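You operate a simulated robot arm through the tools that you are given. There is no shell and no other tool.

Carry out the task below with a simulated robot arm. There is one attempt and no reset: what you move stays moved.

TASK
Shut the grey oven's door and vent, heat it, then switch off.
Fine: door and vent shut and dial to 60 before you switch on; switch off once the needle is in the green; the tray stays in.

It is judged by the outcome, as a careful person would: the job done as asked, and still so three seconds after it is handed in. It fails if anything else is knocked over, pushed out of place, dropped, spilled or broken.

THE ROBOT
A 6-joint arm with a two-finger gripper, fixed in place. Base frame: the origin is on the floor under the middle of its stand, x ahead of it, y to its left, z up. Lengths are in mm, angles in degrees, forces in N, time in s.
With the tool pointing down near the work surface it reaches from about 140 to 680 mm from the base axis. Its first joint turns from -66.0 to 66.0 degrees. Payload 2.45 kg.
The tool frame sits at the grasp point between the pads (the TCP): z along the fingers, y along the line on which they close. The tips reach 30 mm beyond it. The gripper opens to 106 mm; its body begins 79 mm behind the TCP.
Orientation is that of the tool frame in the base frame, as a unit quaternion [x, y, z, w]. With the fingers straight down and closing along the base's y, the tool's x points along the base's -x, its y along +y and its z along -z.

THE INTERFACE
- The arm moves only by the tool play_rows. Its argument "steps" is a list of rows, each a list of 7 numbers: the finger opening in mm, from 0 to 106, then the shift along the base's x, y, z in mm, then the turn, a rotation vector about the base's x, y, z in degrees. In form: [[grip, x, y, z, rx, ry, rz], ...]. A call has 1 to 20 rows; each row shifts and turns the commanded pose from where the row before left it. Rows are played at 5 a second. More than 50 mm and 8.6 degrees between two rows, or a gripper value outside its range, and nothing of the call is played. Where a pose cannot be reached the arm comes as near as it can. A force on the tool above 90 N (or 10 N above the force at the start of the call, whichever is more), or a blocked arm, ends the call early, and 0.2 s more pass. Each finger travels about 153 mm/s and halts on what it meets, pressing with about 28 N; the grip force reading is that of the motor and also rises with nothing between the fingers. The clock runs only during rows and for 0.2 s after the last one: add rows that do not move to give the fingers time. The reply holds the time, the measured pose of the TCP, the force on the tool along the base axes, the opening and the grip force, in the units named above and with some noise, with the torque about the TCP (base axes, N m) and any sound that the robot's microphone picked up.
- Cameras (640 x 400 px; columns grow to the right, rows downward): "scene" is fixed at [40.5, 418.5, 1399.9]; the picture's right is [-0.83, -0.56, 0.00], its down [-0.35, 0.53, -0.77] and it looks along [0.43, -0.64, -0.64] (base axes); focal length 214 px, centre (320, 200). "wrist" rides on the gripper at [76, -2, -106] in the tool frame; the picture's right is [0.02, 1.00, 0.00], its down [-0.78, 0.02, -0.62] and it looks along [-0.62, 0.01, 0.78] (tool axes); focal length 247 px, centre (320, 200). There is no depth. A picture from a camera that has moved, and an enlarged one, comes with that camera's place and axes in the base frame and with its lens. The place of the scene camera against the robot may be out by one fixed shift of up to 18 mm in any direction.
- get_image(camera): a new picture of that camera. No time passes.
- close_up(camera, box): a new picture of the part [left, top, right, bottom] of that camera's present view, enlarged. No time passes.
- close_job(): hands the job in; it is judged then, once.

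Nothing tells you positions but the pictures and the camera data. Unless the task says otherwise, let go and move clear before handing in.

The tools are called after "Emit:" by a JSON object that holds its "op" and its "data". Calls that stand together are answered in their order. play_rows: Moves the arm, as the interface text tells. Its arguments: {"type":"object","properties":{"steps":{"type":"array","items":{"type":"array","items":{"type":"number"}}}},"required":["steps"]} The other tools are called the same way: get_image (camera) takes a picture; close_up (camera, box) takes an enlarged picture of a part of a camera's view; close_job () hands the job in.

At the start:

```text
clock: 0.0
tool_pos: [241.1, 303.4, 1316.3]
tool_rot: [0.0, 1.0, 0.001, 0.0]
ft_force: [-0.3, 0.0, -0.8]
moment: [-0.02, 0.0, -0.01]
finger_gap: 106.0
finger_force: 0.0
```

scene: 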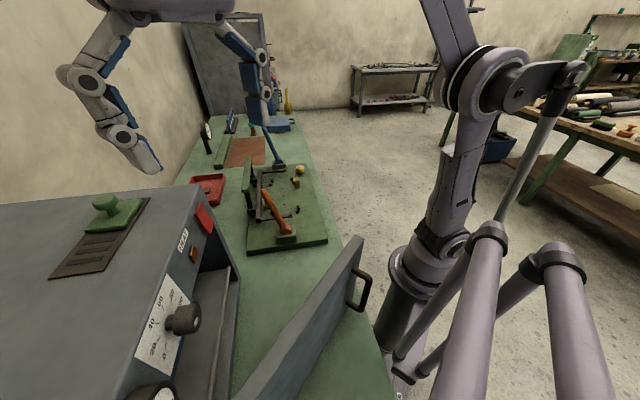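
wrist: 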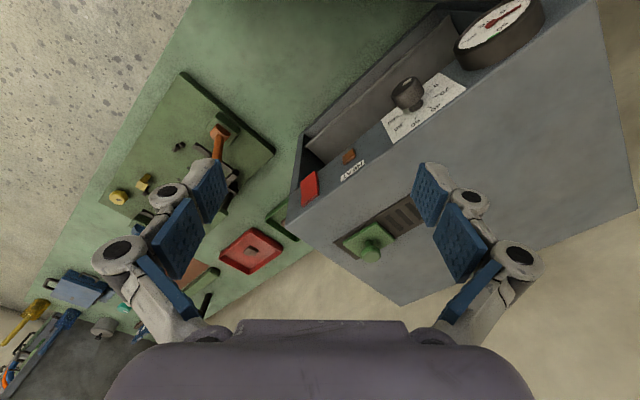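

I see a grey oven at the left of the scene picture, with its door swung open, a slotted vent with a green slider on its roof, and a dial, gauge and red switch on the front. I'll look at each part up close before moving.

Emit:
{"op": "close_up", "data": {"camera": "scene", "box": [0, 180, 400, 400]}}

Emit:
{"op": "close_up", "data": {"camera": "scene", "box": [120, 190, 280, 400]}}

Emit:
{"op": "close_up", "data": {"camera": "wrist", "box": [270, 0, 640, 300]}}

Emit:
{"op": "close_up", "data": {"camera": "wrist", "box": [370, 0, 570, 150]}}

```text
1.60 times, centred on (200, 290) of scene
camera zoom: at [40.5, 418.5, 1399.9], right [-0.83, -0.56, 0.0], down [-0.35, 0.53, -0.77], along [0.43, -0.64, -0.64], focal length 343 px, centre (512, 56)
```

zoom: 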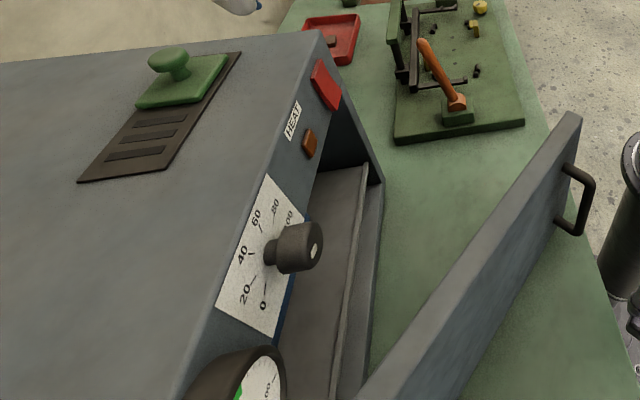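

```text
1.90 times, centred on (200, 295) of scene
camera zoom: at [40.5, 418.5, 1399.9], right [-0.83, -0.56, 0.0], down [-0.35, 0.53, -0.77], along [0.43, -0.64, -0.64], focal length 408 px, centre (549, 19)
```

zoom: 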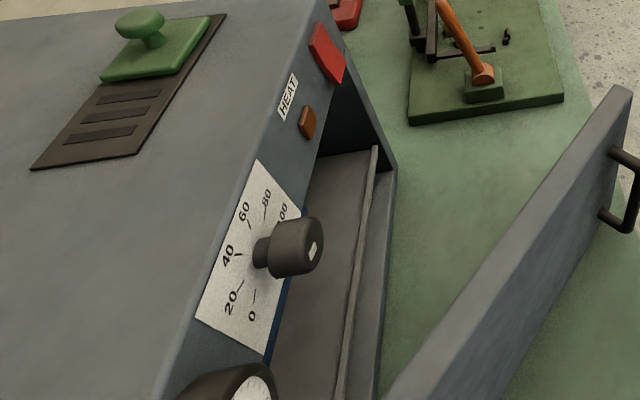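

```text
1.33 times, centred on (455, 150) of wrist
camera zoom: at [162.5, 300.9, 1423.3], right [-0.02, 1.0, 0.0], down [0.78, 0.02, 0.62], along [0.62, 0.01, -0.78], focal length 329 px, centre (140, 267)
```

zoom: 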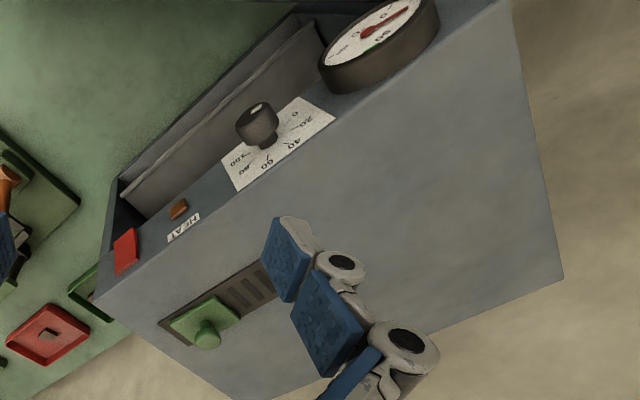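

```text
2.67 times, centred on (470, 75) of wrist
camera zoom: at [162.5, 300.9, 1423.3], right [-0.02, 1.0, 0.0], down [0.78, 0.02, 0.62], along [0.62, 0.01, -0.78], focal length 659 px, centre (-80, 533)
```

zoom: 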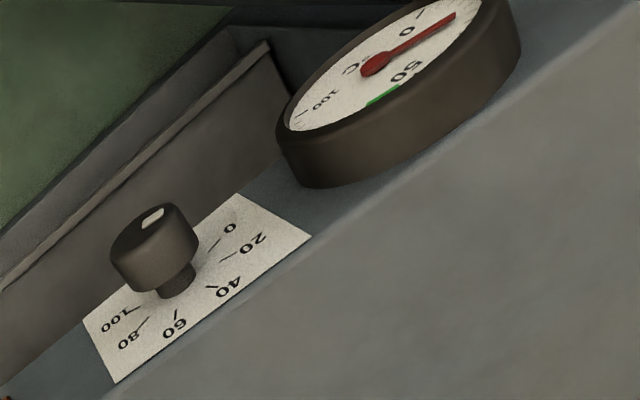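

The oven stands at about 45° to the base. Its front edge runs roughly from (421,255) to (155,533), its roof is near z 1158 and the table is near z 790. I'll back the arm off and turn it to face the oven front for a better look.

Emit:
{"op": "play_rows", "data": {"steps": [[106, -15, -25, 0, 0, 0, 7.5], [106, -15, -25, 0, 0, 0, 7.5], [106, -15, -25, 0, 0, 0, 7.5], [106, -15, -25, 0, 0, 0, 7.5], [106, -15, -25, 0, 0, 0, 7.5], [106, -15, -25, 0, 0, 0, 7.5], [106, 0, 0, 0, 0, 0, 0]]}}

Emit:
{"op": "get_image", "data": {"camera": "wrist"}}

Emit:
{"op": "get_image", "data": {"camera": "scene"}}

```text
clock: 1.6
tool_pos: [150.7, 152.5, 1316.9]
tool_rot: [-0.384, 0.923, -0.001, -0.002]
ft_force: [0.3, 0.0, -0.9]
moment: [0.04, -0.02, -0.01]
finger_gap: 106.0
finger_force: 0.1
```

```text
taken
camera wrist: at [96.8, 96.9, 1423.0], right [-0.72, 0.69, 0.0], down [0.54, 0.57, 0.62], along [0.43, 0.45, -0.78], focal length 247 px, centre (320, 200)
```

wrist: 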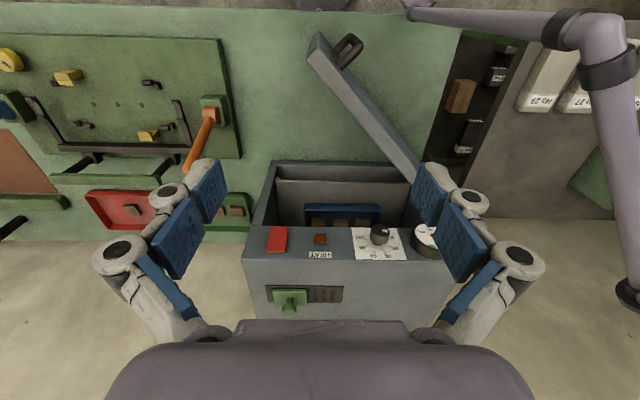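

```text
taken
```

scene: 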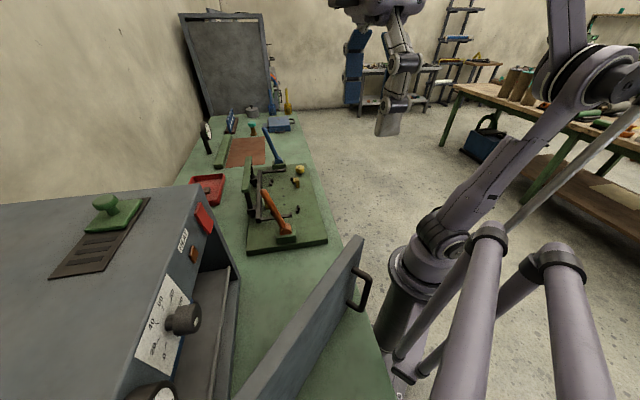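

The wrist camera now looks straight at the oven front, with the picture upside down. I'll enlarge the panel, the door and the inside.

Emit:
{"op": "close_up", "data": {"camera": "wrist", "box": [230, 140, 470, 330]}}

Emit:
{"op": "close_up", "data": {"camera": "wrist", "box": [240, 210, 340, 280]}}

Emit:
{"op": "close_up", "data": {"camera": "wrist", "box": [340, 210, 440, 280]}}

Emit:
{"op": "close_up", "data": {"camera": "wrist", "box": [290, 10, 450, 210]}}

Emit:
{"op": "close_up", "data": {"camera": "scene", "box": [160, 180, 400, 400]}}

```text
2.11 times, centred on (350, 235) of wrist
camera zoom: at [96.8, 96.9, 1423.0], right [-0.72, 0.69, 0.0], down [0.54, 0.57, 0.62], along [0.43, 0.45, -0.78], focal length 520 px, centre (257, 126)
```

zoom: 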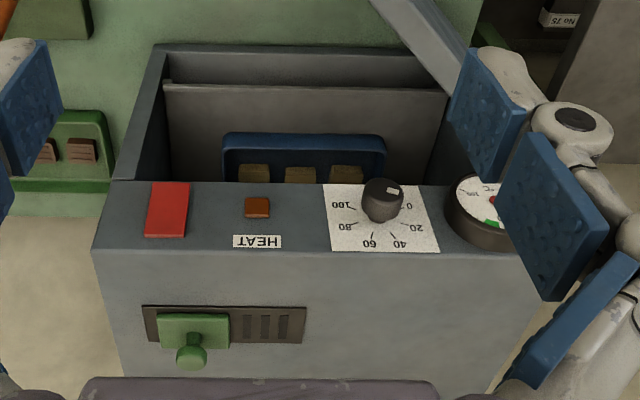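

```text
5.71 times, centred on (290, 245) of wrist
camera zoom: at [96.8, 96.9, 1423.0], right [-0.72, 0.69, 0.0], down [0.54, 0.57, 0.62], along [0.43, 0.45, -0.78], focal length 1411 px, centre (491, -57)
```

zoom: 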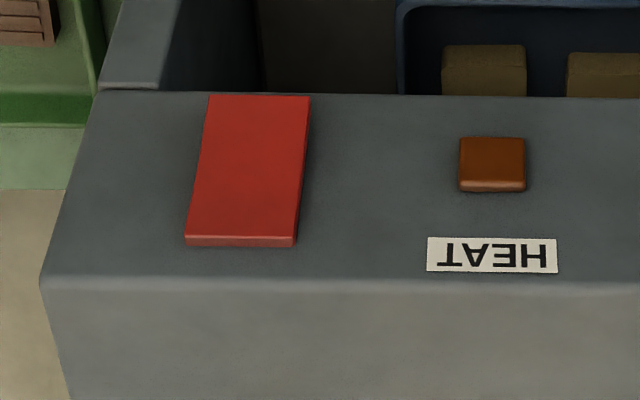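

```text
5.71 times, centred on (390, 245) of wrist
camera zoom: at [96.8, 96.9, 1423.0], right [-0.72, 0.69, 0.0], down [0.54, 0.57, 0.62], along [0.43, 0.45, -0.78], focal length 1411 px, centre (-80, -57)
```

zoom: 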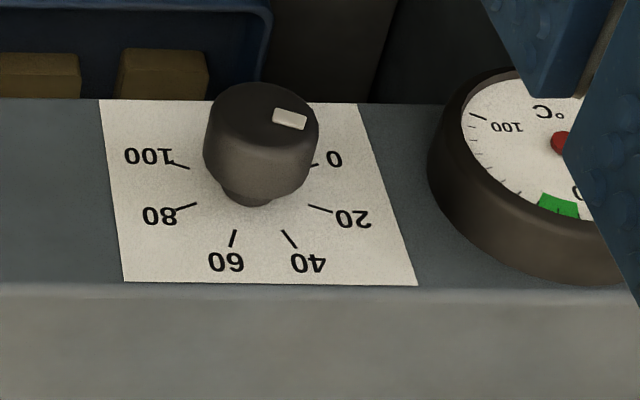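

```text
2.00 times, centred on (370, 110) of wrist
camera zoom: at [96.8, 96.9, 1423.0], right [-0.72, 0.69, 0.0], down [0.54, 0.57, 0.62], along [0.43, 0.45, -0.78], focal length 494 px, centre (220, 380)
```

zoom: 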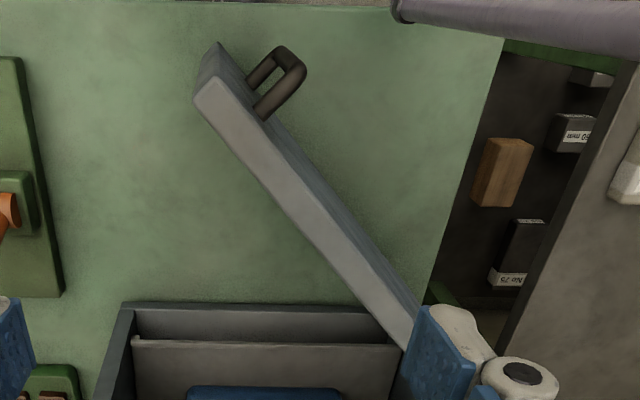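

```text
1.82 times, centred on (280, 290) of scene
camera zoom: at [40.4, 418.5, 1399.9], right [-0.83, -0.56, 0.0], down [-0.35, 0.53, -0.77], along [0.43, -0.64, -0.64], focal length 390 px, centre (393, 36)
```

zoom: 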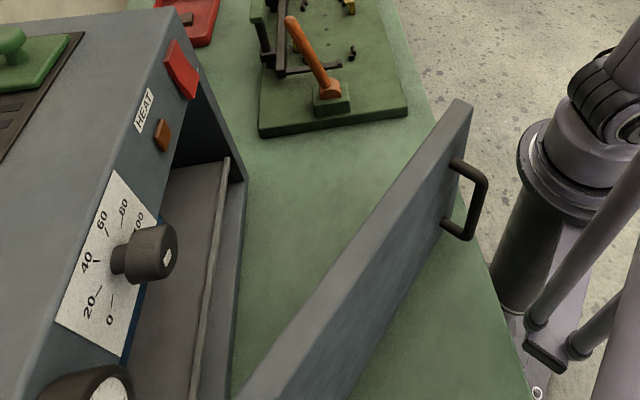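

I'll look at the door's free end and hinge more closely.

Emit:
{"op": "close_up", "data": {"camera": "wrist", "box": [290, 20, 380, 80]}}

Emit:
{"op": "close_up", "data": {"camera": "wrist", "box": [360, 110, 450, 210]}}

Emit:
{"op": "close_up", "data": {"camera": "scene", "box": [290, 220, 400, 340]}}

Emit:
{"op": "close_up", "data": {"camera": "scene", "box": [120, 260, 320, 400]}}

```text
6.67 times, centred on (335, 50) of wrist
camera zoom: at [96.8, 96.9, 1423.0], right [-0.72, 0.69, 0.0], down [0.54, 0.57, 0.62], along [0.43, 0.45, -0.78], focal length 1646 px, centre (220, 1200)
```

zoom: 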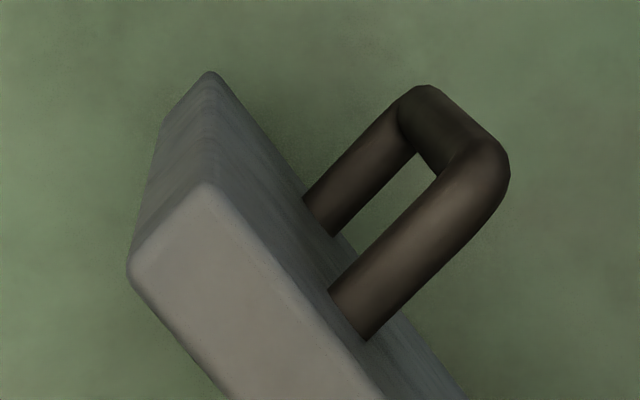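

```text
4.00 times, centred on (405, 160) of wrist
camera zoom: at [96.8, 96.9, 1423.0], right [-0.72, 0.69, 0.0], down [0.54, 0.57, 0.62], along [0.43, 0.45, -0.78], focal length 988 px, centre (-20, 360)
```

zoom: 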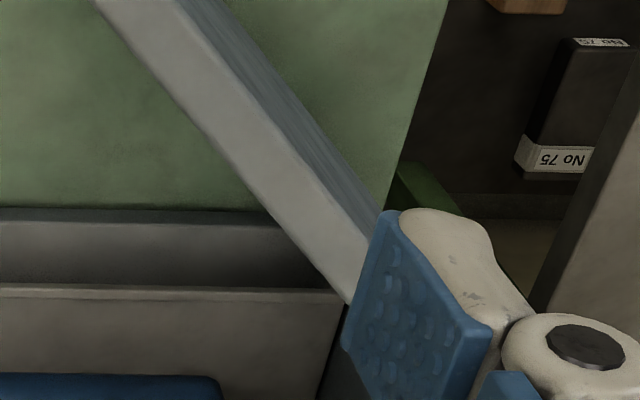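

```text
3.33 times, centred on (345, 280) of scene
camera zoom: at [40.4, 418.5, 1399.9], right [-0.83, -0.56, 0.0], down [-0.35, 0.53, -0.77], along [0.43, -0.64, -0.64], focal length 715 px, centre (237, -67)
```

zoom: 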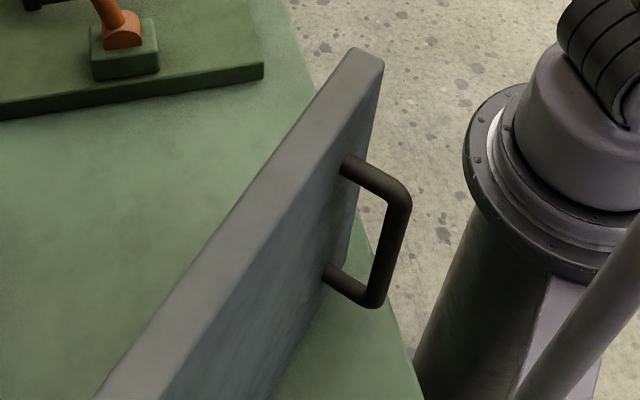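

```text
2.86 times, centred on (220, 330) of scene
camera zoom: at [40.4, 418.5, 1399.9], right [-0.83, -0.56, 0.0], down [-0.35, 0.53, -0.77], along [0.43, -0.64, -0.64], focal length 613 px, centre (606, -171)
```

zoom: 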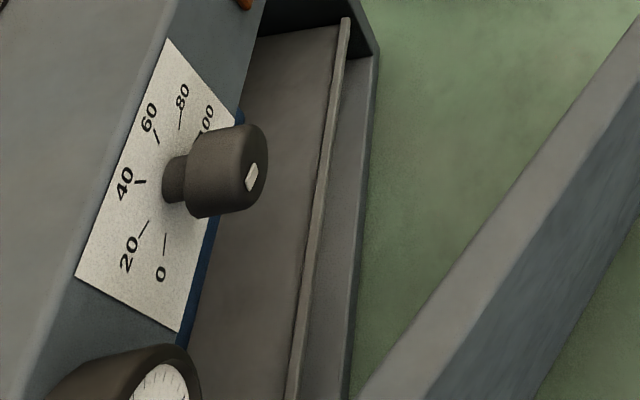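

I take the door to be open about 45°. Its outer face is near x 128 and runs along y, with the free end near y 125 and the hinge near (152,530). The top is near z 1070 and the handle sits at y≈170, z 870–1000. I'll close the fingers, go to the robot side of the door above the handle, and lower the tips beside it.

Emit:
{"op": "play_rows", "data": {"steps": [[0, -12, 6, 0, 0, 0, -6], [0, -12, 6, 0, 0, 0, -6], [0, -12, 6, 0, 0, 0, -6], [0, -12, 6, 0, 0, 0, -6], [0, -12, 6, 0, 0, 0, -6], [0, 0, 0, -30, 0, 0, 0], [0, 0, 0, -30, 0, 0, 0], [0, 0, 0, -30, 0, 0, 0], [0, 0, 0, -30, 0, 0, 0], [0, 0, 0, -30, 0, 0, 0], [0, 0, 0, 0, 0, 0, 0]]}}

Emit:
{"op": "get_image", "data": {"camera": "wrist"}}

Emit:
{"op": "get_image", "data": {"camera": "scene"}}

```text
clock: 4.0
tool_pos: [90.3, 181.2, 1167.1]
tool_rot: [-0.132, 0.991, 0.0, 0.0]
ft_force: [-0.1, -0.9, 0.7]
moment: [0.02, -0.01, -0.01]
finger_gap: 0.0
finger_force: 28.3
```

```text
taken
camera wrist: at [15.3, 159.2, 1274.0], right [-0.28, 0.96, 0.0], down [0.75, 0.22, 0.62], along [0.6, 0.17, -0.78], focal length 247 px, centre (320, 200)
```

wrist: 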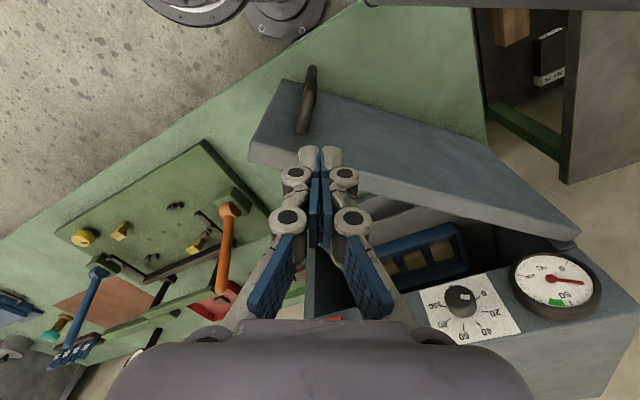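

```text
taken
```

scene: 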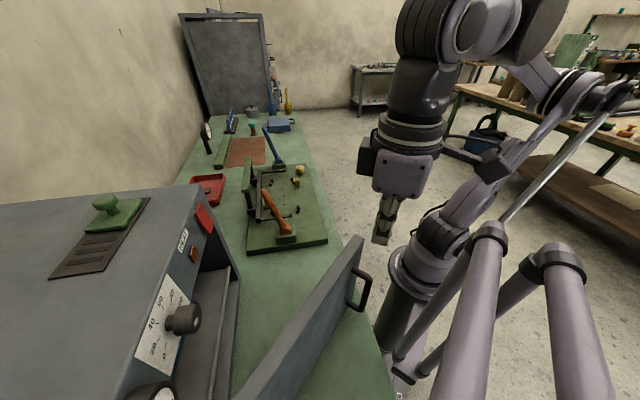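

The closed tips are now above the gap on the robot side of the door. I'll lower them so they overlap the door's top by about 45 mm, staying above the handle.

Emit:
{"op": "play_rows", "data": {"steps": [[0, 0, 0, -28, 0, 0, 0], [0, 0, 0, -28, 0, 0, 0], [0, 0, 0, -28, 0, 0, 0], [0, 0, 0, -28, 0, 0, 0], [0, 0, 0, 0, 0, 0, 0]]}}

Emit:
{"op": "get_image", "data": {"camera": "wrist"}}

Emit:
{"op": "close_up", "data": {"camera": "scene", "box": [290, 160, 450, 330]}}

```text
clock: 5.2
tool_pos: [90.3, 182.4, 1056.0]
tool_rot: [-0.132, 0.991, 0.001, 0.0]
ft_force: [0.5, -0.2, -0.3]
moment: [0.04, -0.01, -0.01]
finger_gap: 0.0
finger_force: 27.9
```

```text
taken
camera wrist: at [15.6, 160.4, 1161.6], right [-0.28, 0.96, 0.0], down [0.75, 0.22, 0.62], along [0.6, 0.18, -0.78], focal length 247 px, centre (320, 200)
```

wrist: 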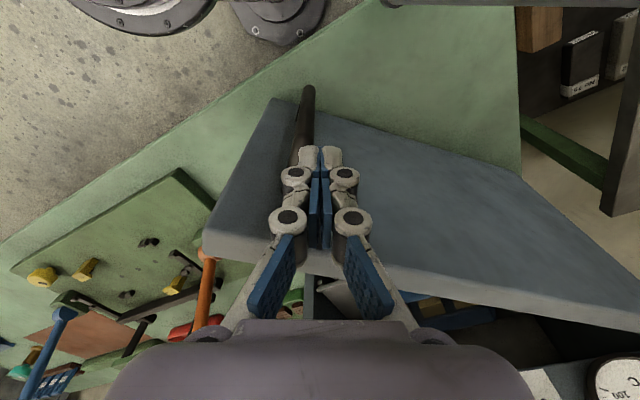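

```text
2.35 times, centred on (370, 245) of scene
camera zoom: at [40.5, 418.5, 1399.9], right [-0.83, -0.56, 0.0], down [-0.35, 0.53, -0.77], along [0.43, -0.64, -0.64], focal length 505 px, centre (202, 94)
```

zoom: 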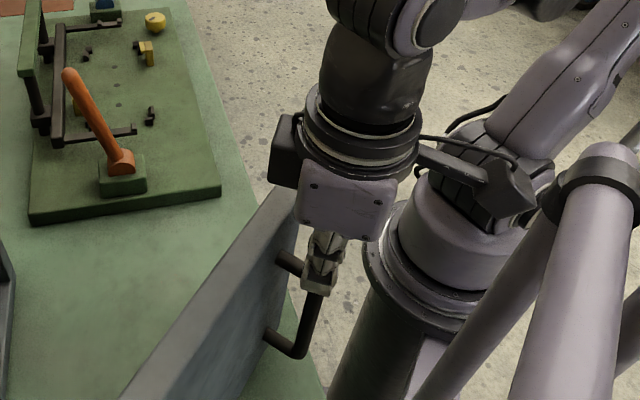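

The tips sit just outside the door, clear above the handle. I'll push in +x and follow the arc around the hinge, slowly.

Emit:
{"op": "play_rows", "data": {"steps": [[0, 9.2, -1.3, 0, 0, 0, 1], [0, 9.2, -1.3, 0, 0, 0, 1], [0, 9.2, -0.8, 0, 0, 0, 1], [0, 9.2, -0.8, 0, 0, 0, 1], [0, 9.2, -0.4, 0, 0, 0, 1], [0, 9.2, -0.3, 0, 0, 0, 1], [0, 9.2, 0.1, 0, 0, 0, 1], [0, 9.2, 0.1, 0, 0, 0, 1], [0, 9.2, 0.6, 0, 0, 0, 1], [0, 9.2, 0.6, 0, 0, 0, 1]]}}

Emit:
{"op": "get_image", "data": {"camera": "wrist"}}

Emit:
{"op": "get_image", "data": {"camera": "scene"}}

```text
clock: 7.4
tool_pos: [181.9, 179.4, 1054.7]
tool_rot: [-0.217, 0.976, 0.0, 0.0]
ft_force: [-0.3, -0.3, 0.3]
moment: [-0.02, 0.0, 0.03]
finger_gap: 0.0
finger_force: 28.5
```

```text
taken
camera wrist: at [112.6, 144.6, 1161.5], right [-0.44, 0.9, 0.0], down [0.7, 0.35, 0.62], along [0.56, 0.28, -0.78], focal length 247 px, centre (320, 200)
```

wrist: 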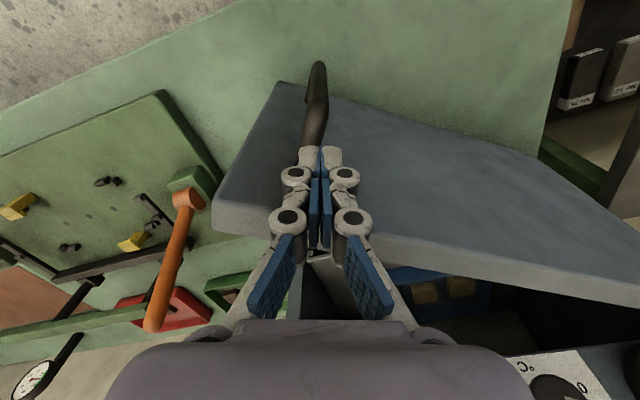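

```text
taken
```

scene: 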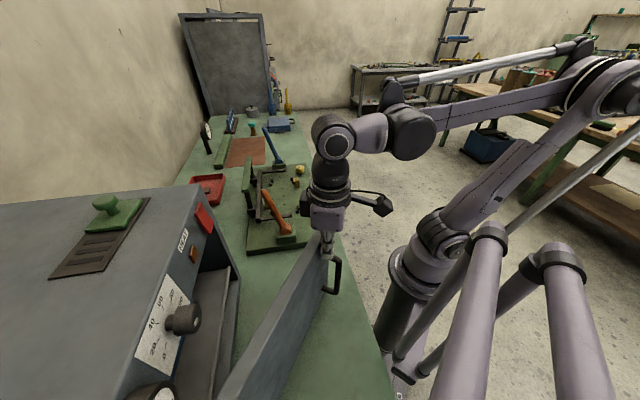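

The door follows easily. I'll keep going along the arc while tilting the gripper so its body leans away from the oven panel.

Emit:
{"op": "play_rows", "data": {"steps": [[0, 9.2, 1.1, 0, 1.32, -2.7, 1.5], [0, 9.2, 1.1, 0, 1.39, -2.66, 1.5], [0, 9.1, 1.5, 0, 1.45, -2.62, 1.5], [0, 9.1, 1.6, 0, 1.52, -2.58, 1.5], [0, 9.0, 2.0, 0, 1.59, -2.54, 1.5], [0, 9.0, 2.1, -1, 1.66, -2.5, 1.5], [0, 8.9, 2.5, -1, 1.72, -2.46, 1.5], [0, 8.9, 2.5, -1, 1.78, -2.41, 1.5], [0, 8.7, 3.0, -1, 1.85, -2.36, 1.5], [0, 8.7, 3.0, -1, 1.91, -2.31, 1.5]]}}

Emit:
{"op": "get_image", "data": {"camera": "wrist"}}

Emit:
{"op": "get_image", "data": {"camera": "scene"}}

```text
clock: 9.6
tool_pos: [272.7, 200.0, 1052.0]
tool_rot: [-0.331, 0.907, 0.09, 0.244]
ft_force: [-0.5, -1.6, 11.0]
moment: [-0.1, -0.09, 0.0]
finger_gap: 0.2
finger_force: 27.8
```

```text
taken
camera wrist: at [181.5, 121.0, 1104.0], right [-0.66, 0.75, -0.01], down [0.27, 0.25, 0.93], along [0.7, 0.61, -0.37], focal length 247 px, centre (320, 200)
```

wrist: 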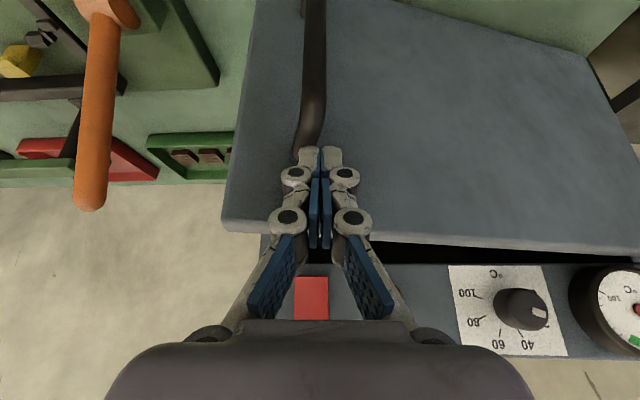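

```text
taken
```

scene: 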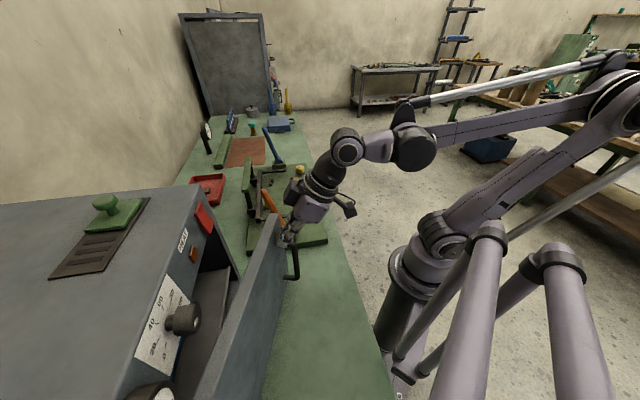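

There is a slight upward force, so the tips are probably brushing the handle's upper leg. I'll raise a little and continue closing.

Emit:
{"op": "play_rows", "data": {"steps": [[0, 0, 0, 7, 0, 0, 0], [0, 8.6, 3.5, 1, 1.0, -1.1, 0.5], [0, 8.5, 3.5, 0, 1.0, -1.1, 0.5], [0, 8.4, 3.8, 0, 1.0, -1.1, 0.5], [0, 8.3, 3.9, 0, 1.0, -1.1, 0.5], [0, 8.2, 4.3, 0, 1.0, -1.1, 0.5]]}}

Emit:
{"op": "get_image", "data": {"camera": "wrist"}}

Emit:
{"op": "get_image", "data": {"camera": "scene"}}

```text
clock: 11.0
tool_pos: [312.7, 218.8, 1060.5]
tool_rot: [-0.343, 0.882, 0.119, 0.299]
ft_force: [-0.5, -0.6, -0.2]
moment: [-0.01, -0.01, 0.0]
finger_gap: 0.0
finger_force: 28.5
```

```text
taken
camera wrist: at [221.2, 131.9, 1096.9], right [-0.69, 0.72, -0.01], down [0.17, 0.17, 0.97], along [0.7, 0.67, -0.24], focal length 247 px, centre (320, 200)
```

wrist: 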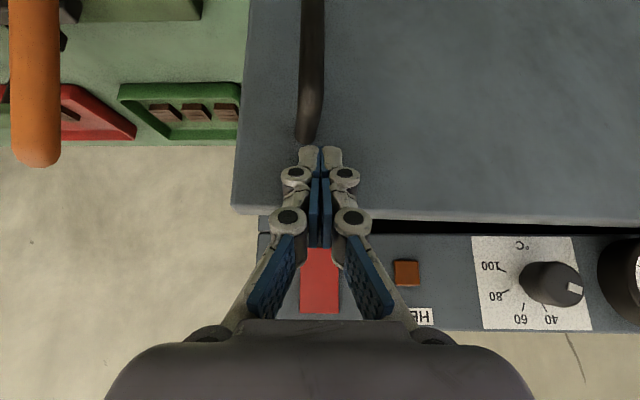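

```text
taken
```

scene: 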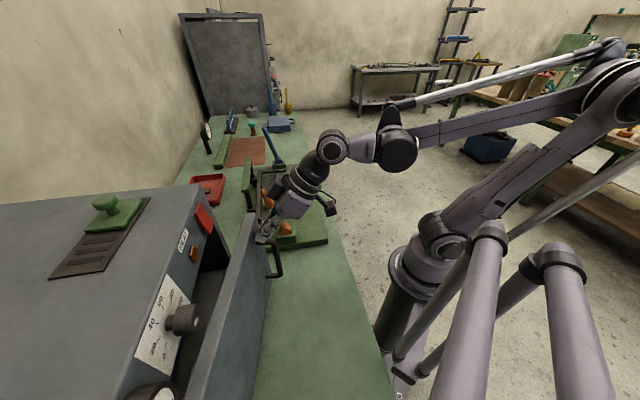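

About 8° of door travel is left. The red switch, orange lamp, HEAT label and dial are all visible above the door, and I'll keep pushing.

Emit:
{"op": "play_rows", "data": {"steps": [[0, 8.1, 4.3, 0, 1.0, -1.0, 0.5], [0, 8.0, 4.7, 0, 1.0, -1.0, 0.5], [0, 7.9, 4.7, 0, 1.0, -1.0, 0.5], [0, 7.7, 5.1, 0, 1.0, -1.0, 0.5], [0, 3.8, 2.6, 0, 0, 0, 0], [0, 3.8, 2.6, 0, 0, 0, 0]]}}

Emit:
{"op": "get_image", "data": {"camera": "wrist"}}

Emit:
{"op": "close_up", "data": {"camera": "scene", "box": [140, 180, 340, 400]}}

```text
clock: 12.4
tool_pos: [353.3, 242.4, 1058.6]
tool_rot: [-0.352, 0.861, 0.142, 0.338]
ft_force: [0.8, -0.6, 0.2]
moment: [-0.01, -0.03, 0.01]
finger_gap: 0.1
finger_force: 27.9
```

```text
taken
camera wrist: at [261.8, 151.5, 1083.6], right [-0.71, 0.7, -0.01], down [0.1, 0.11, 0.99], along [0.69, 0.71, -0.15], focal length 247 px, centre (320, 200)
```

wrist: 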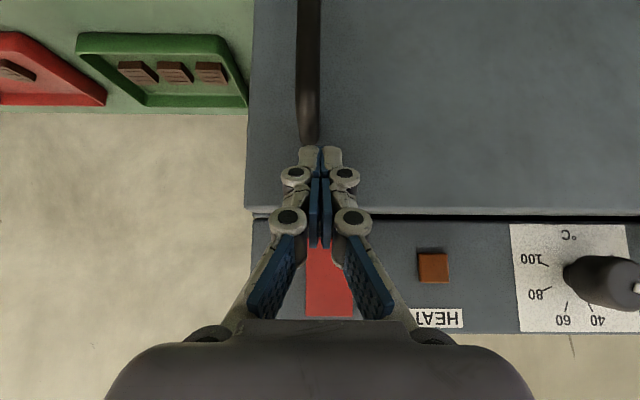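

```text
1.82 times, centred on (240, 290) of scene
camera zoom: at [40.5, 418.5, 1399.9], right [-0.83, -0.56, 0.0], down [-0.35, 0.53, -0.77], along [0.43, -0.64, -0.64], focal length 390 px, centre (466, 36)
```

zoom: 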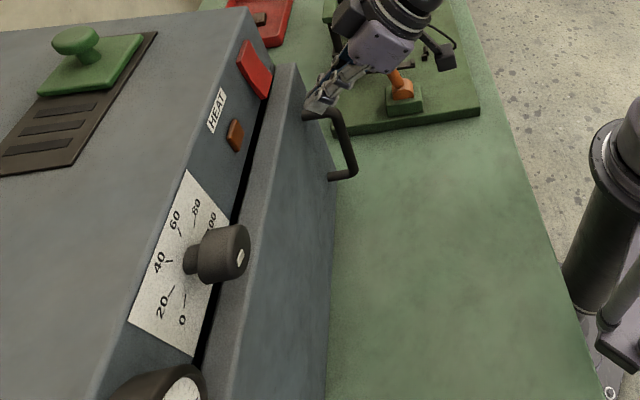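

The door is nearly shut with a thin slit left. I'll press it home in small steps and watch the force.

Emit:
{"op": "play_rows", "data": {"steps": [[0, 3.7, 2.9, 0, 0, 0, 0], [0, 3.7, 2.9, 0, 0, 0, 0], [0, 3.6, 3.0, 0, 0, 0, 0], [0, 3.6, 3.1, 0, 0, 0, 0], [0, 3.6, 3.1, 0, 0, 0, 0]]}}

Emit:
{"op": "get_image", "data": {"camera": "wrist"}}

Emit:
{"op": "close_up", "data": {"camera": "scene", "box": [140, 180, 340, 400]}}

```text
clock: 13.4
tool_pos: [361.7, 249.3, 1055.8]
tool_rot: [-0.355, 0.864, 0.14, 0.33]
ft_force: [-21.0, -20.4, 8.1]
moment: [-0.09, 0.16, 0.04]
finger_gap: 6.2
finger_force: 29.0
stopped in row 5: the force on the tool passed its limit at 102 N (the readings are from after the stop); the commanded pose is now the measured one
```

```text
taken
camera wrist: at [271.2, 157.9, 1082.2], right [-0.72, 0.7, -0.01], down [0.11, 0.12, 0.99], along [0.69, 0.71, -0.17], focal length 247 px, centre (320, 200)
```

wrist: 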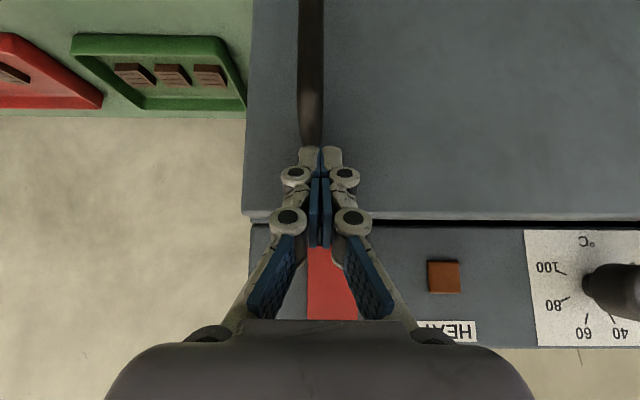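

```text
1.82 times, centred on (240, 290) of scene
camera zoom: at [39.8, 417.8, 1400.2], right [-0.83, -0.56, 0.0], down [-0.35, 0.53, -0.77], along [0.43, -0.64, -0.64], focal length 390 px, centre (466, 36)
```

zoom: 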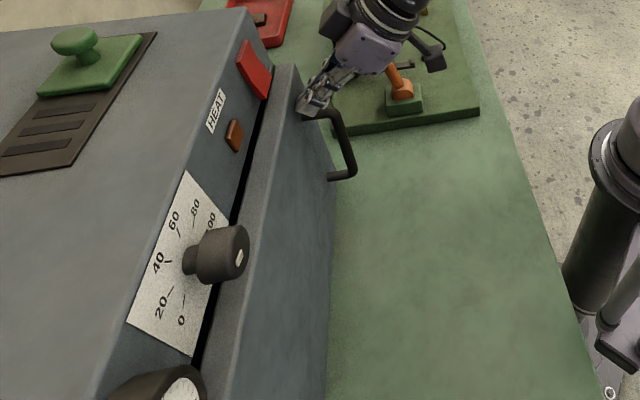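

The door hit a hard stop at about 100 N, so it should be fully shut. I'll back off along the front normal and rise, then check that it stays shut.

Emit:
{"op": "play_rows", "data": {"steps": [[0, -7, -7, 3, 0, 0, 0], [0, -12, -12, 8, 0, 0, 0], [0, -15, -15, 15, 0, 0, 0], [0, -15, -15, 20, 0, 0, 0], [0, -15, -15, 25, 0, 0, 0], [0, -15, -15, 25, 0, 0, 0], [0, 0, 0, 0, 0, 0, 0]]}}

Emit:
{"op": "get_image", "data": {"camera": "wrist"}}

Emit:
{"op": "get_image", "data": {"camera": "scene"}}

```text
clock: 15.0
tool_pos: [284.7, 171.8, 1152.1]
tool_rot: [-0.355, 0.863, 0.142, 0.331]
ft_force: [0.0, -0.6, -0.3]
moment: [-0.01, -0.01, -0.01]
finger_gap: 0.0
finger_force: 28.7
```

```text
taken
camera wrist: at [193.4, 80.1, 1178.7], right [-0.72, 0.7, -0.01], down [0.11, 0.12, 0.99], along [0.69, 0.71, -0.16], focal length 247 px, centre (320, 200)
```

wrist: 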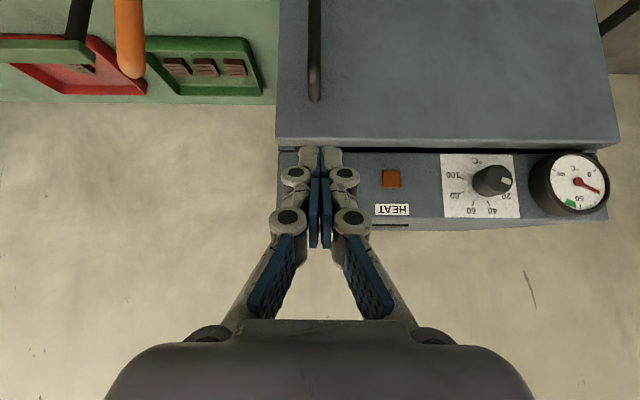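

```text
taken
```

scene: 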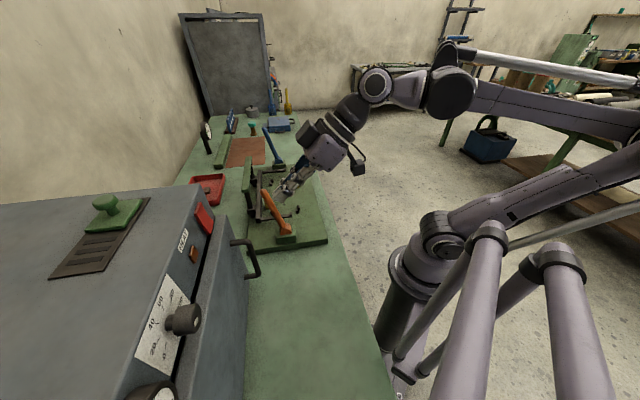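

The door has stayed put. I'll zoom in to confirm it's shut and to measure the panel controls.

Emit:
{"op": "close_up", "data": {"camera": "wrist", "box": [270, 120, 450, 240]}}

Emit:
{"op": "close_up", "data": {"camera": "wrist", "box": [430, 120, 630, 240]}}

Emit:
{"op": "close_up", "data": {"camera": "scene", "box": [140, 180, 300, 400]}}

```text
3.33 times, centred on (360, 180) of wrist
camera zoom: at [193.4, 80.1, 1178.7], right [-0.72, 0.7, -0.01], down [0.11, 0.12, 0.99], along [0.69, 0.71, -0.16], focal length 823 px, centre (187, 267)
```

zoom: 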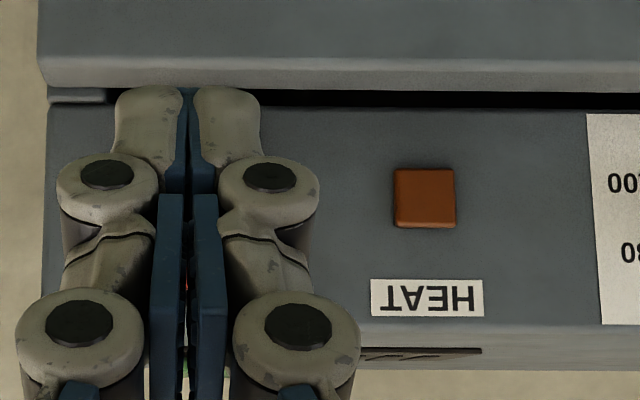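

```text
3.20 times, centred on (530, 180) of wrist
camera zoom: at [193.4, 80.1, 1178.7], right [-0.72, 0.7, -0.01], down [0.11, 0.12, 0.99], along [0.69, 0.71, -0.16], focal length 790 px, centre (-352, 264)
```

zoom: 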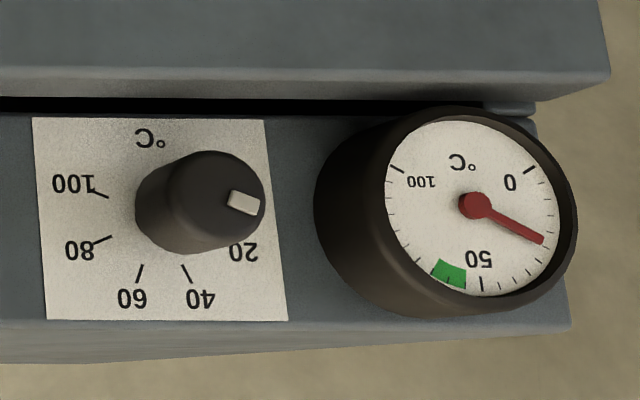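

```text
1.82 times, centred on (220, 290) of scene
camera zoom: at [40.5, 418.5, 1399.9], right [-0.83, -0.56, 0.0], down [-0.35, 0.53, -0.77], along [0.43, -0.64, -0.64], focal length 390 px, centre (502, 36)
```

zoom: 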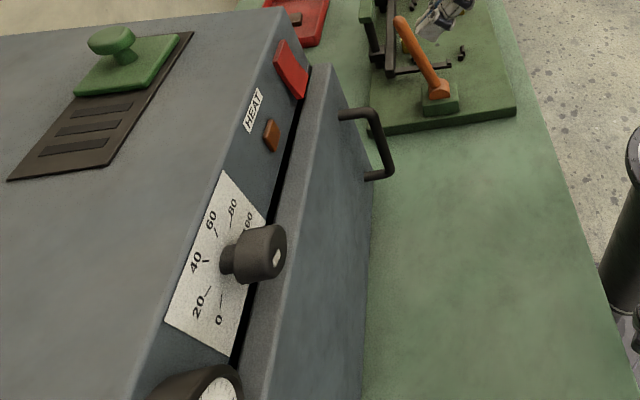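

The door is shut. The gauge needle reads about 20 with the green band around 55–60, and the dial mark is near 16–20. Next is the vent: I'll raise, straighten the tool and move over the roof slider, taken to be near (447,381).

Emit:
{"op": "play_rows", "data": {"steps": [[0, 0, 0, 28, -5, 4.9, 0], [0, 0, 0, 28, -5, 4.9, 0], [0, 0, 0, 28, -5, 4.9, 0], [40, 0, 0, 28, -5, 4.9, 0], [60, 0, 0, 28, -5, 4.9, 0], [60, 0, 0, 10, -5, 4.9, 0], [60, 20, 26, 0, 0, 0, 0], [60, 20, 26, 0, 0, 0, 0], [60, 20, 26, 0, 0, 0, 0], [60, 20, 26, 0, 0, 0, 0], [60, 20, 26, 0, 0, 0, 0], [60, 20, 26, 0, 0, 0, 0], [60, 0, 0, 0, 0, 0, 0]]}}

Emit:
{"op": "get_image", "data": {"camera": "wrist"}}

Emit:
{"op": "get_image", "data": {"camera": "scene"}}

```text
clock: 17.8
tool_pos: [374.2, 294.5, 1281.2]
tool_rot: [-0.38, 0.925, -0.001, 0.003]
ft_force: [0.2, -0.5, -0.8]
moment: [0.0, -0.01, -0.02]
finger_gap: 59.7
finger_force: 0.1
out of reach, approached as far as the arm can: row 10, 11, 12
```

```text
taken
camera wrist: at [318.6, 240.2, 1387.2], right [-0.72, 0.7, 0.0], down [0.54, 0.56, 0.63], along [0.44, 0.45, -0.78], focal length 247 px, centre (320, 200)
```

wrist: 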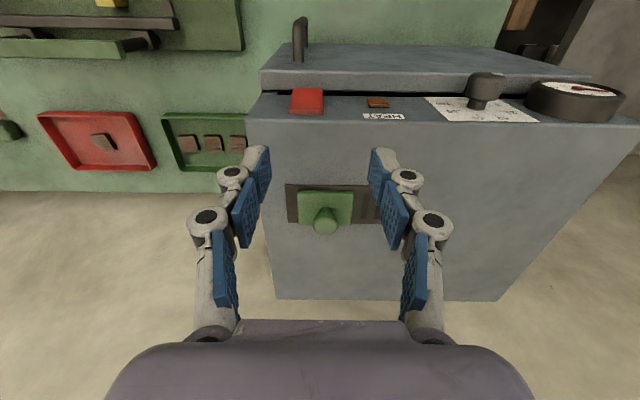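

```text
taken
```

scene: 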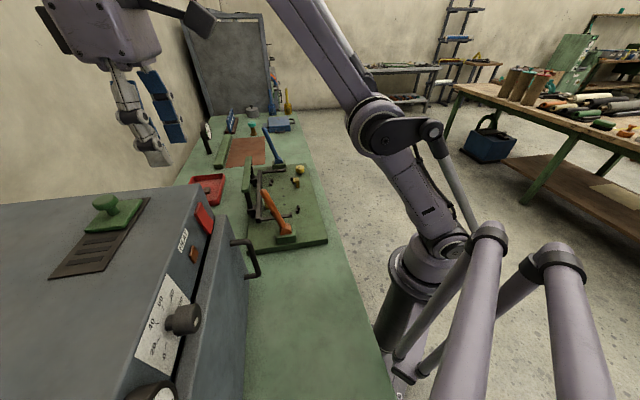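

With the tool vertical, the reach runs out at this height. Tilting the tool toward the oven should extend it, so I'll tilt while lowering a little.

Emit:
{"op": "play_rows", "data": {"steps": [[60, 0, 0, -10, 4.3, -4.2, 0], [60, 0, 0, -10, 4.3, -4.2, 0], [60, 0, 0, -10, 4.3, -4.2, 0], [60, 0, 0, -10, 4.3, -4.2, 0], [60, 0, 0, -10, 4.3, -4.2, 0], [60, 0, 0, -10, 4.3, -4.2, 0], [60, 0, 0, 0, 0, 0, 0]]}}

Emit:
{"op": "get_image", "data": {"camera": "wrist"}}

```text
clock: 19.4
tool_pos: [375.6, 294.1, 1223.2]
tool_rot: [-0.361, 0.879, 0.123, 0.287]
ft_force: [-0.2, 0.0, 0.8]
moment: [0.0, 0.02, -0.01]
finger_gap: 60.0
finger_force: 0.2
```

```text
taken
camera wrist: at [286.7, 203.9, 1262.7], right [-0.72, 0.7, 0.0], down [0.18, 0.19, 0.97], along [0.67, 0.69, -0.26], focal length 247 px, centre (320, 200)
```

wrist: 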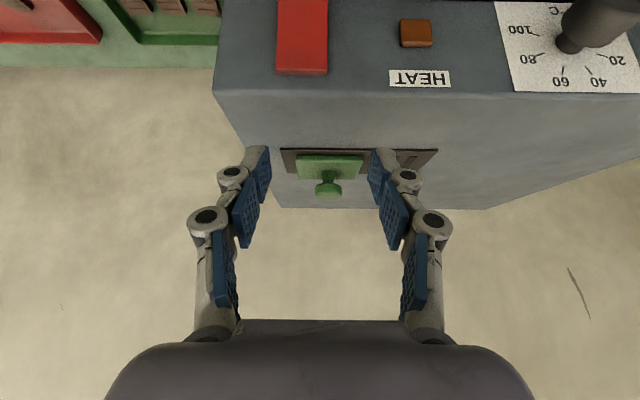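

The slider knob checks out near (447,381,1182). I'll centre on it and move in with the tool tilted about 45°.

Emit:
{"op": "play_rows", "data": {"steps": [[60, -8, 8, 0, 0, 0, 0], [60, 10.4, 10.4, 0, 0.9, -0.9, 0], [60, 10.4, 10.4, 0, 0.9, -0.9, 0], [60, 10.4, 10.4, 0, 0.9, -0.9, 0], [60, 10.4, 10.4, -2, 0.9, -0.9, 0], [60, 10.4, 10.4, -2, 0.9, -0.9, 0], [60, 0, 0, 0, 0, 0, 0]]}}

Emit:
{"op": "get_image", "data": {"camera": "wrist"}}

Emit:
{"op": "get_image", "data": {"camera": "scene"}}

```text
clock: 21.0
tool_pos: [417.2, 355.1, 1219.0]
tool_rot: [-0.355, 0.861, 0.143, 0.335]
ft_force: [0.1, 0.2, 0.1]
moment: [-0.02, 0.0, 0.01]
finger_gap: 59.6
finger_force: 0.0
```

```text
taken
camera wrist: at [327.1, 262.1, 1244.0], right [-0.72, 0.7, -0.01], down [0.1, 0.11, 0.99], along [0.69, 0.71, -0.15], focal length 247 px, centre (320, 200)
```

wrist: 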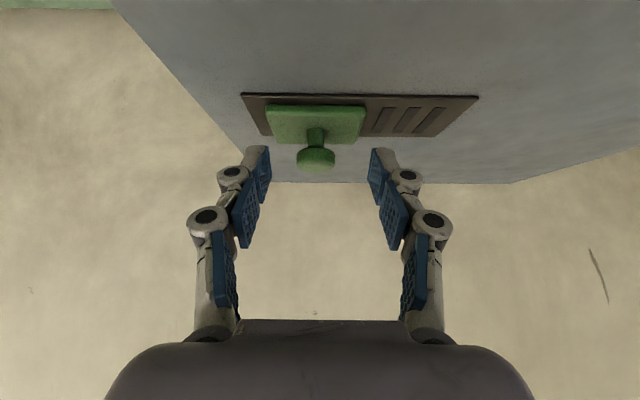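

```text
taken
```

scene: 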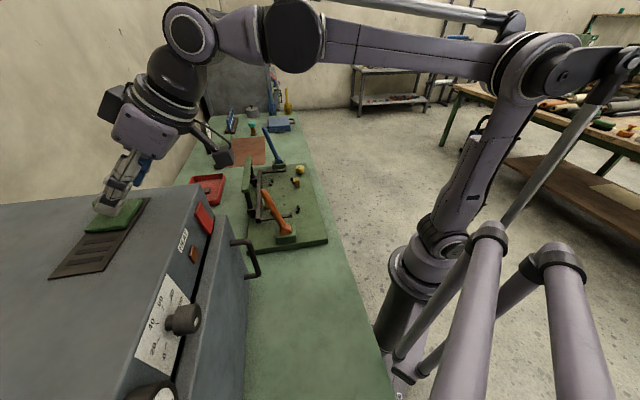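

The slider knob sits between the open fingers and the three slots are to the right in this view. I'll move onto the knob.

Emit:
{"op": "play_rows", "data": {"steps": [[60, 9.3, 7.7, -8.5, 0, 0, 0], [60, 9.3, 7.7, -8.5, 0, 0, 0], [60, 9.3, 7.7, -8.5, 0, 0, 0], [60, 0, 0, 0, 0, 0, 0]]}}

Emit:
{"op": "get_image", "data": {"camera": "wrist"}}

Emit:
{"op": "close_up", "data": {"camera": "scene", "box": [30, 100, 230, 290]}}

```text
clock: 22.0
tool_pos: [445.1, 377.0, 1194.8]
tool_rot: [-0.353, 0.861, 0.143, 0.336]
ft_force: [-0.8, -0.9, 13.4]
moment: [0.12, -0.07, -0.03]
finger_gap: 59.3
finger_force: 0.1
```

```text
taken
camera wrist: at [354.3, 284.9, 1219.6], right [-0.72, 0.7, -0.01], down [0.1, 0.11, 0.99], along [0.69, 0.71, -0.15], focal length 247 px, centre (320, 200)
```

wrist: 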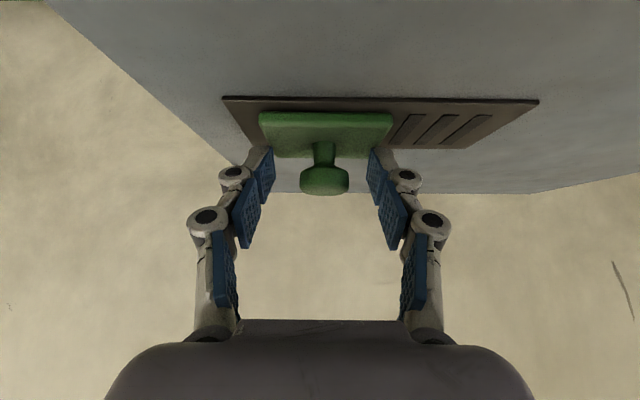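

```text
2.11 times, centred on (130, 195) of scene
camera zoom: at [40.2, 418.3, 1400.0], right [-0.83, -0.56, 0.0], down [-0.35, 0.53, -0.77], along [0.43, -0.64, -0.64], focal length 452 px, centre (720, 210)
```

zoom: 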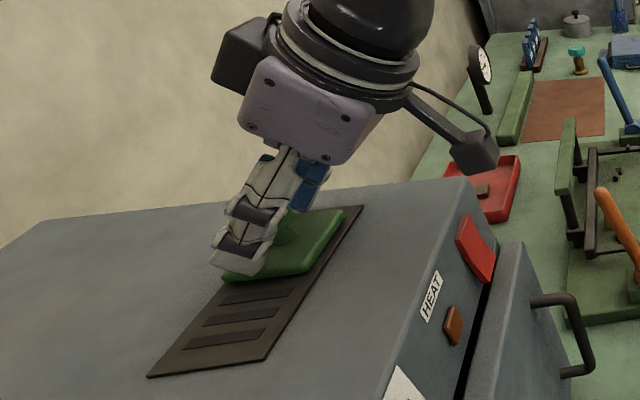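

The fingertips are just touching the slider plate, so I'll lift a few millimetres and close on the knob.

Emit:
{"op": "play_rows", "data": {"steps": [[60, 0, 0, 5, 0, 0, 0], [20, 0, 0, 0, 0, 0, 0], [15, 0, 0, 0, 0, 0, 0], [15, 0, 0, 0, 0, 0, 0]]}}

Emit:
{"op": "get_image", "data": {"camera": "wrist"}}

```text
clock: 23.0
tool_pos: [446.1, 377.5, 1198.0]
tool_rot: [-0.354, 0.862, 0.142, 0.332]
ft_force: [-2.7, 0.1, -2.8]
moment: [-0.09, 0.22, 0.04]
finger_gap: 25.8
finger_force: 45.1
```

```text
taken
camera wrist: at [354.3, 285.0, 1224.2], right [-0.72, 0.7, -0.01], down [0.1, 0.12, 0.99], along [0.69, 0.71, -0.16], focal length 247 px, centre (320, 200)
```

wrist: 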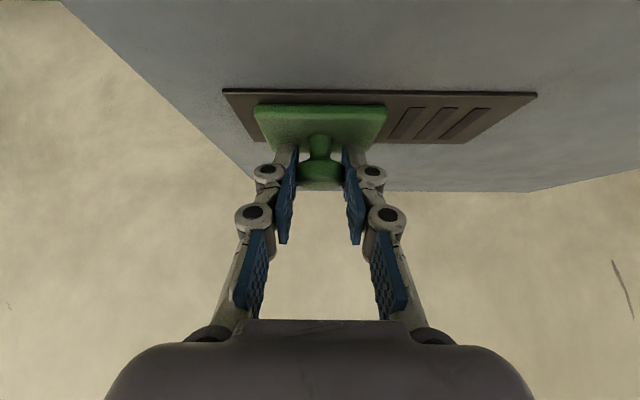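

The knob is gripped at about 26 mm. I'll slide it along the vent plate toward the slots, roughly 50 mm first.

Emit:
{"op": "play_rows", "data": {"steps": [[15, -3.5, 3.5, 0, 0, 0, 0], [15, -3.5, 3.5, 0, 0, 0, 0], [15, -3.5, 3.5, 0, 0, 0, 0], [15, -3.5, 3.5, 0, 0, 0, 0], [15, -3.5, 3.5, 0, 0, 0, 0], [15, -3.5, 3.5, 0, 0, 0, 0], [15, -3.5, 3.5, 0, 0, 0, 0], [15, -3.5, 3.5, 0, 0, 0, 0], [15, -3.5, 3.5, 0, 0, 0, 0], [15, -3.5, 3.5, 0, 0, 0, 0]]}}

Emit:
{"op": "get_image", "data": {"camera": "wrist"}}

Emit:
{"op": "close_up", "data": {"camera": "scene", "box": [30, 100, 230, 290]}}

```text
clock: 25.2
tool_pos: [411.1, 411.1, 1198.3]
tool_rot: [-0.354, 0.862, 0.143, 0.334]
ft_force: [-5.1, -5.6, -9.1]
moment: [0.11, -0.11, -0.01]
finger_gap: 25.7
finger_force: 44.8
```

```text
taken
camera wrist: at [320.0, 319.5, 1224.3], right [-0.72, 0.7, -0.01], down [0.11, 0.12, 0.99], along [0.69, 0.71, -0.16], focal length 247 px, centre (320, 200)
```

wrist: 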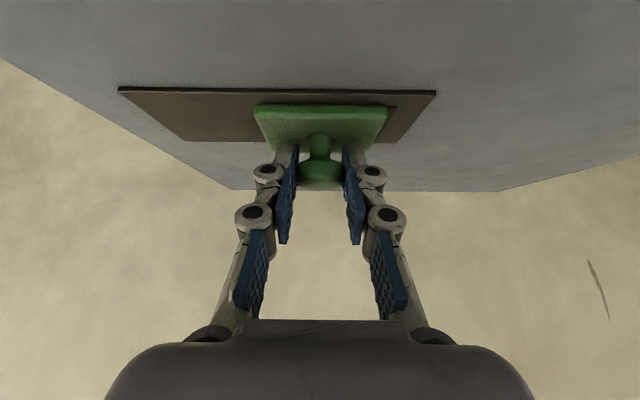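

```text
2.11 times, centred on (130, 195) of scene
camera zoom: at [40.4, 418.4, 1400.0], right [-0.83, -0.56, 0.0], down [-0.35, 0.53, -0.77], along [0.43, -0.64, -0.64], focal length 452 px, centre (720, 210)
```

zoom: 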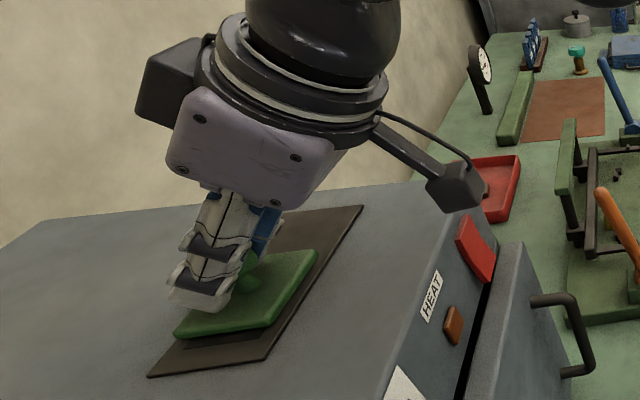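

One slot still peeks out, so I'll slide further in small steps toward the end stop.

Emit:
{"op": "play_rows", "data": {"steps": [[15, -2.1, 2.1, 0, 0, 0, 0], [15, -2.1, 2.1, 0, 0, 0, 0], [15, -2.1, 2.1, 0, 0, 0, 0], [15, -2.1, 2.1, 0, 0, 0, 0], [15, 0, 0, 0, 0, 0, 0]]}}

Emit:
{"op": "close_up", "data": {"camera": "wrist", "box": [100, 60, 460, 220]}}

Emit:
{"op": "close_up", "data": {"camera": "scene", "box": [30, 180, 180, 300]}}

```text
clock: 26.4
tool_pos: [402.1, 420.9, 1197.7]
tool_rot: [-0.354, 0.862, 0.142, 0.334]
ft_force: [-10.8, -10.5, -4.3]
moment: [0.01, 0.05, -0.03]
finger_gap: 26.0
finger_force: 45.0
```

```text
1.78 times, centred on (280, 140) of wrist
camera zoom: at [311.2, 328.3, 1224.4], right [-0.72, 0.7, -0.01], down [0.11, 0.12, 0.99], along [0.69, 0.71, -0.16], focal length 439 px, centre (391, 307)
```

zoom: 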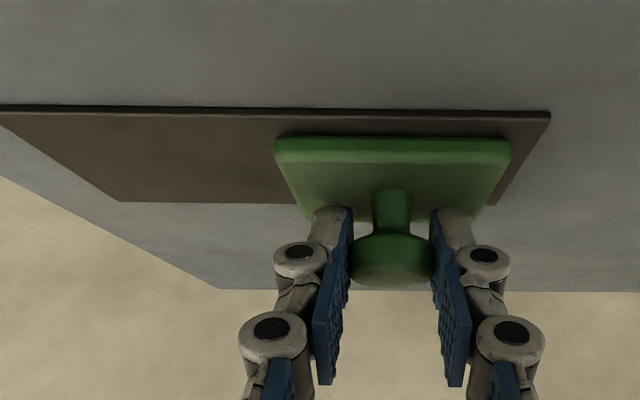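

```text
3.33 times, centred on (105, 240) of scene
camera zoom: at [40.2, 418.2, 1400.1], right [-0.83, -0.56, 0.0], down [-0.35, 0.53, -0.77], along [0.43, -0.64, -0.64], focal length 715 px, centre (1037, 67)
```

zoom: 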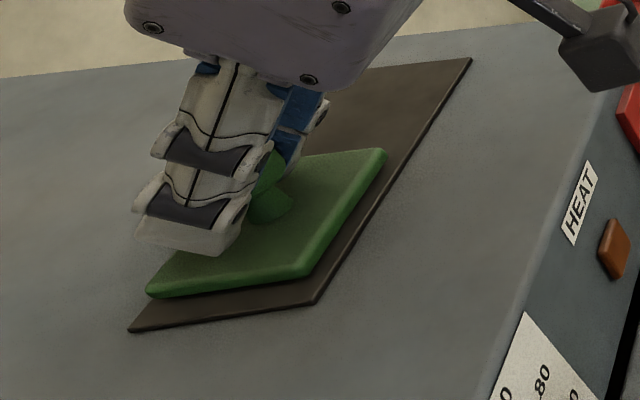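

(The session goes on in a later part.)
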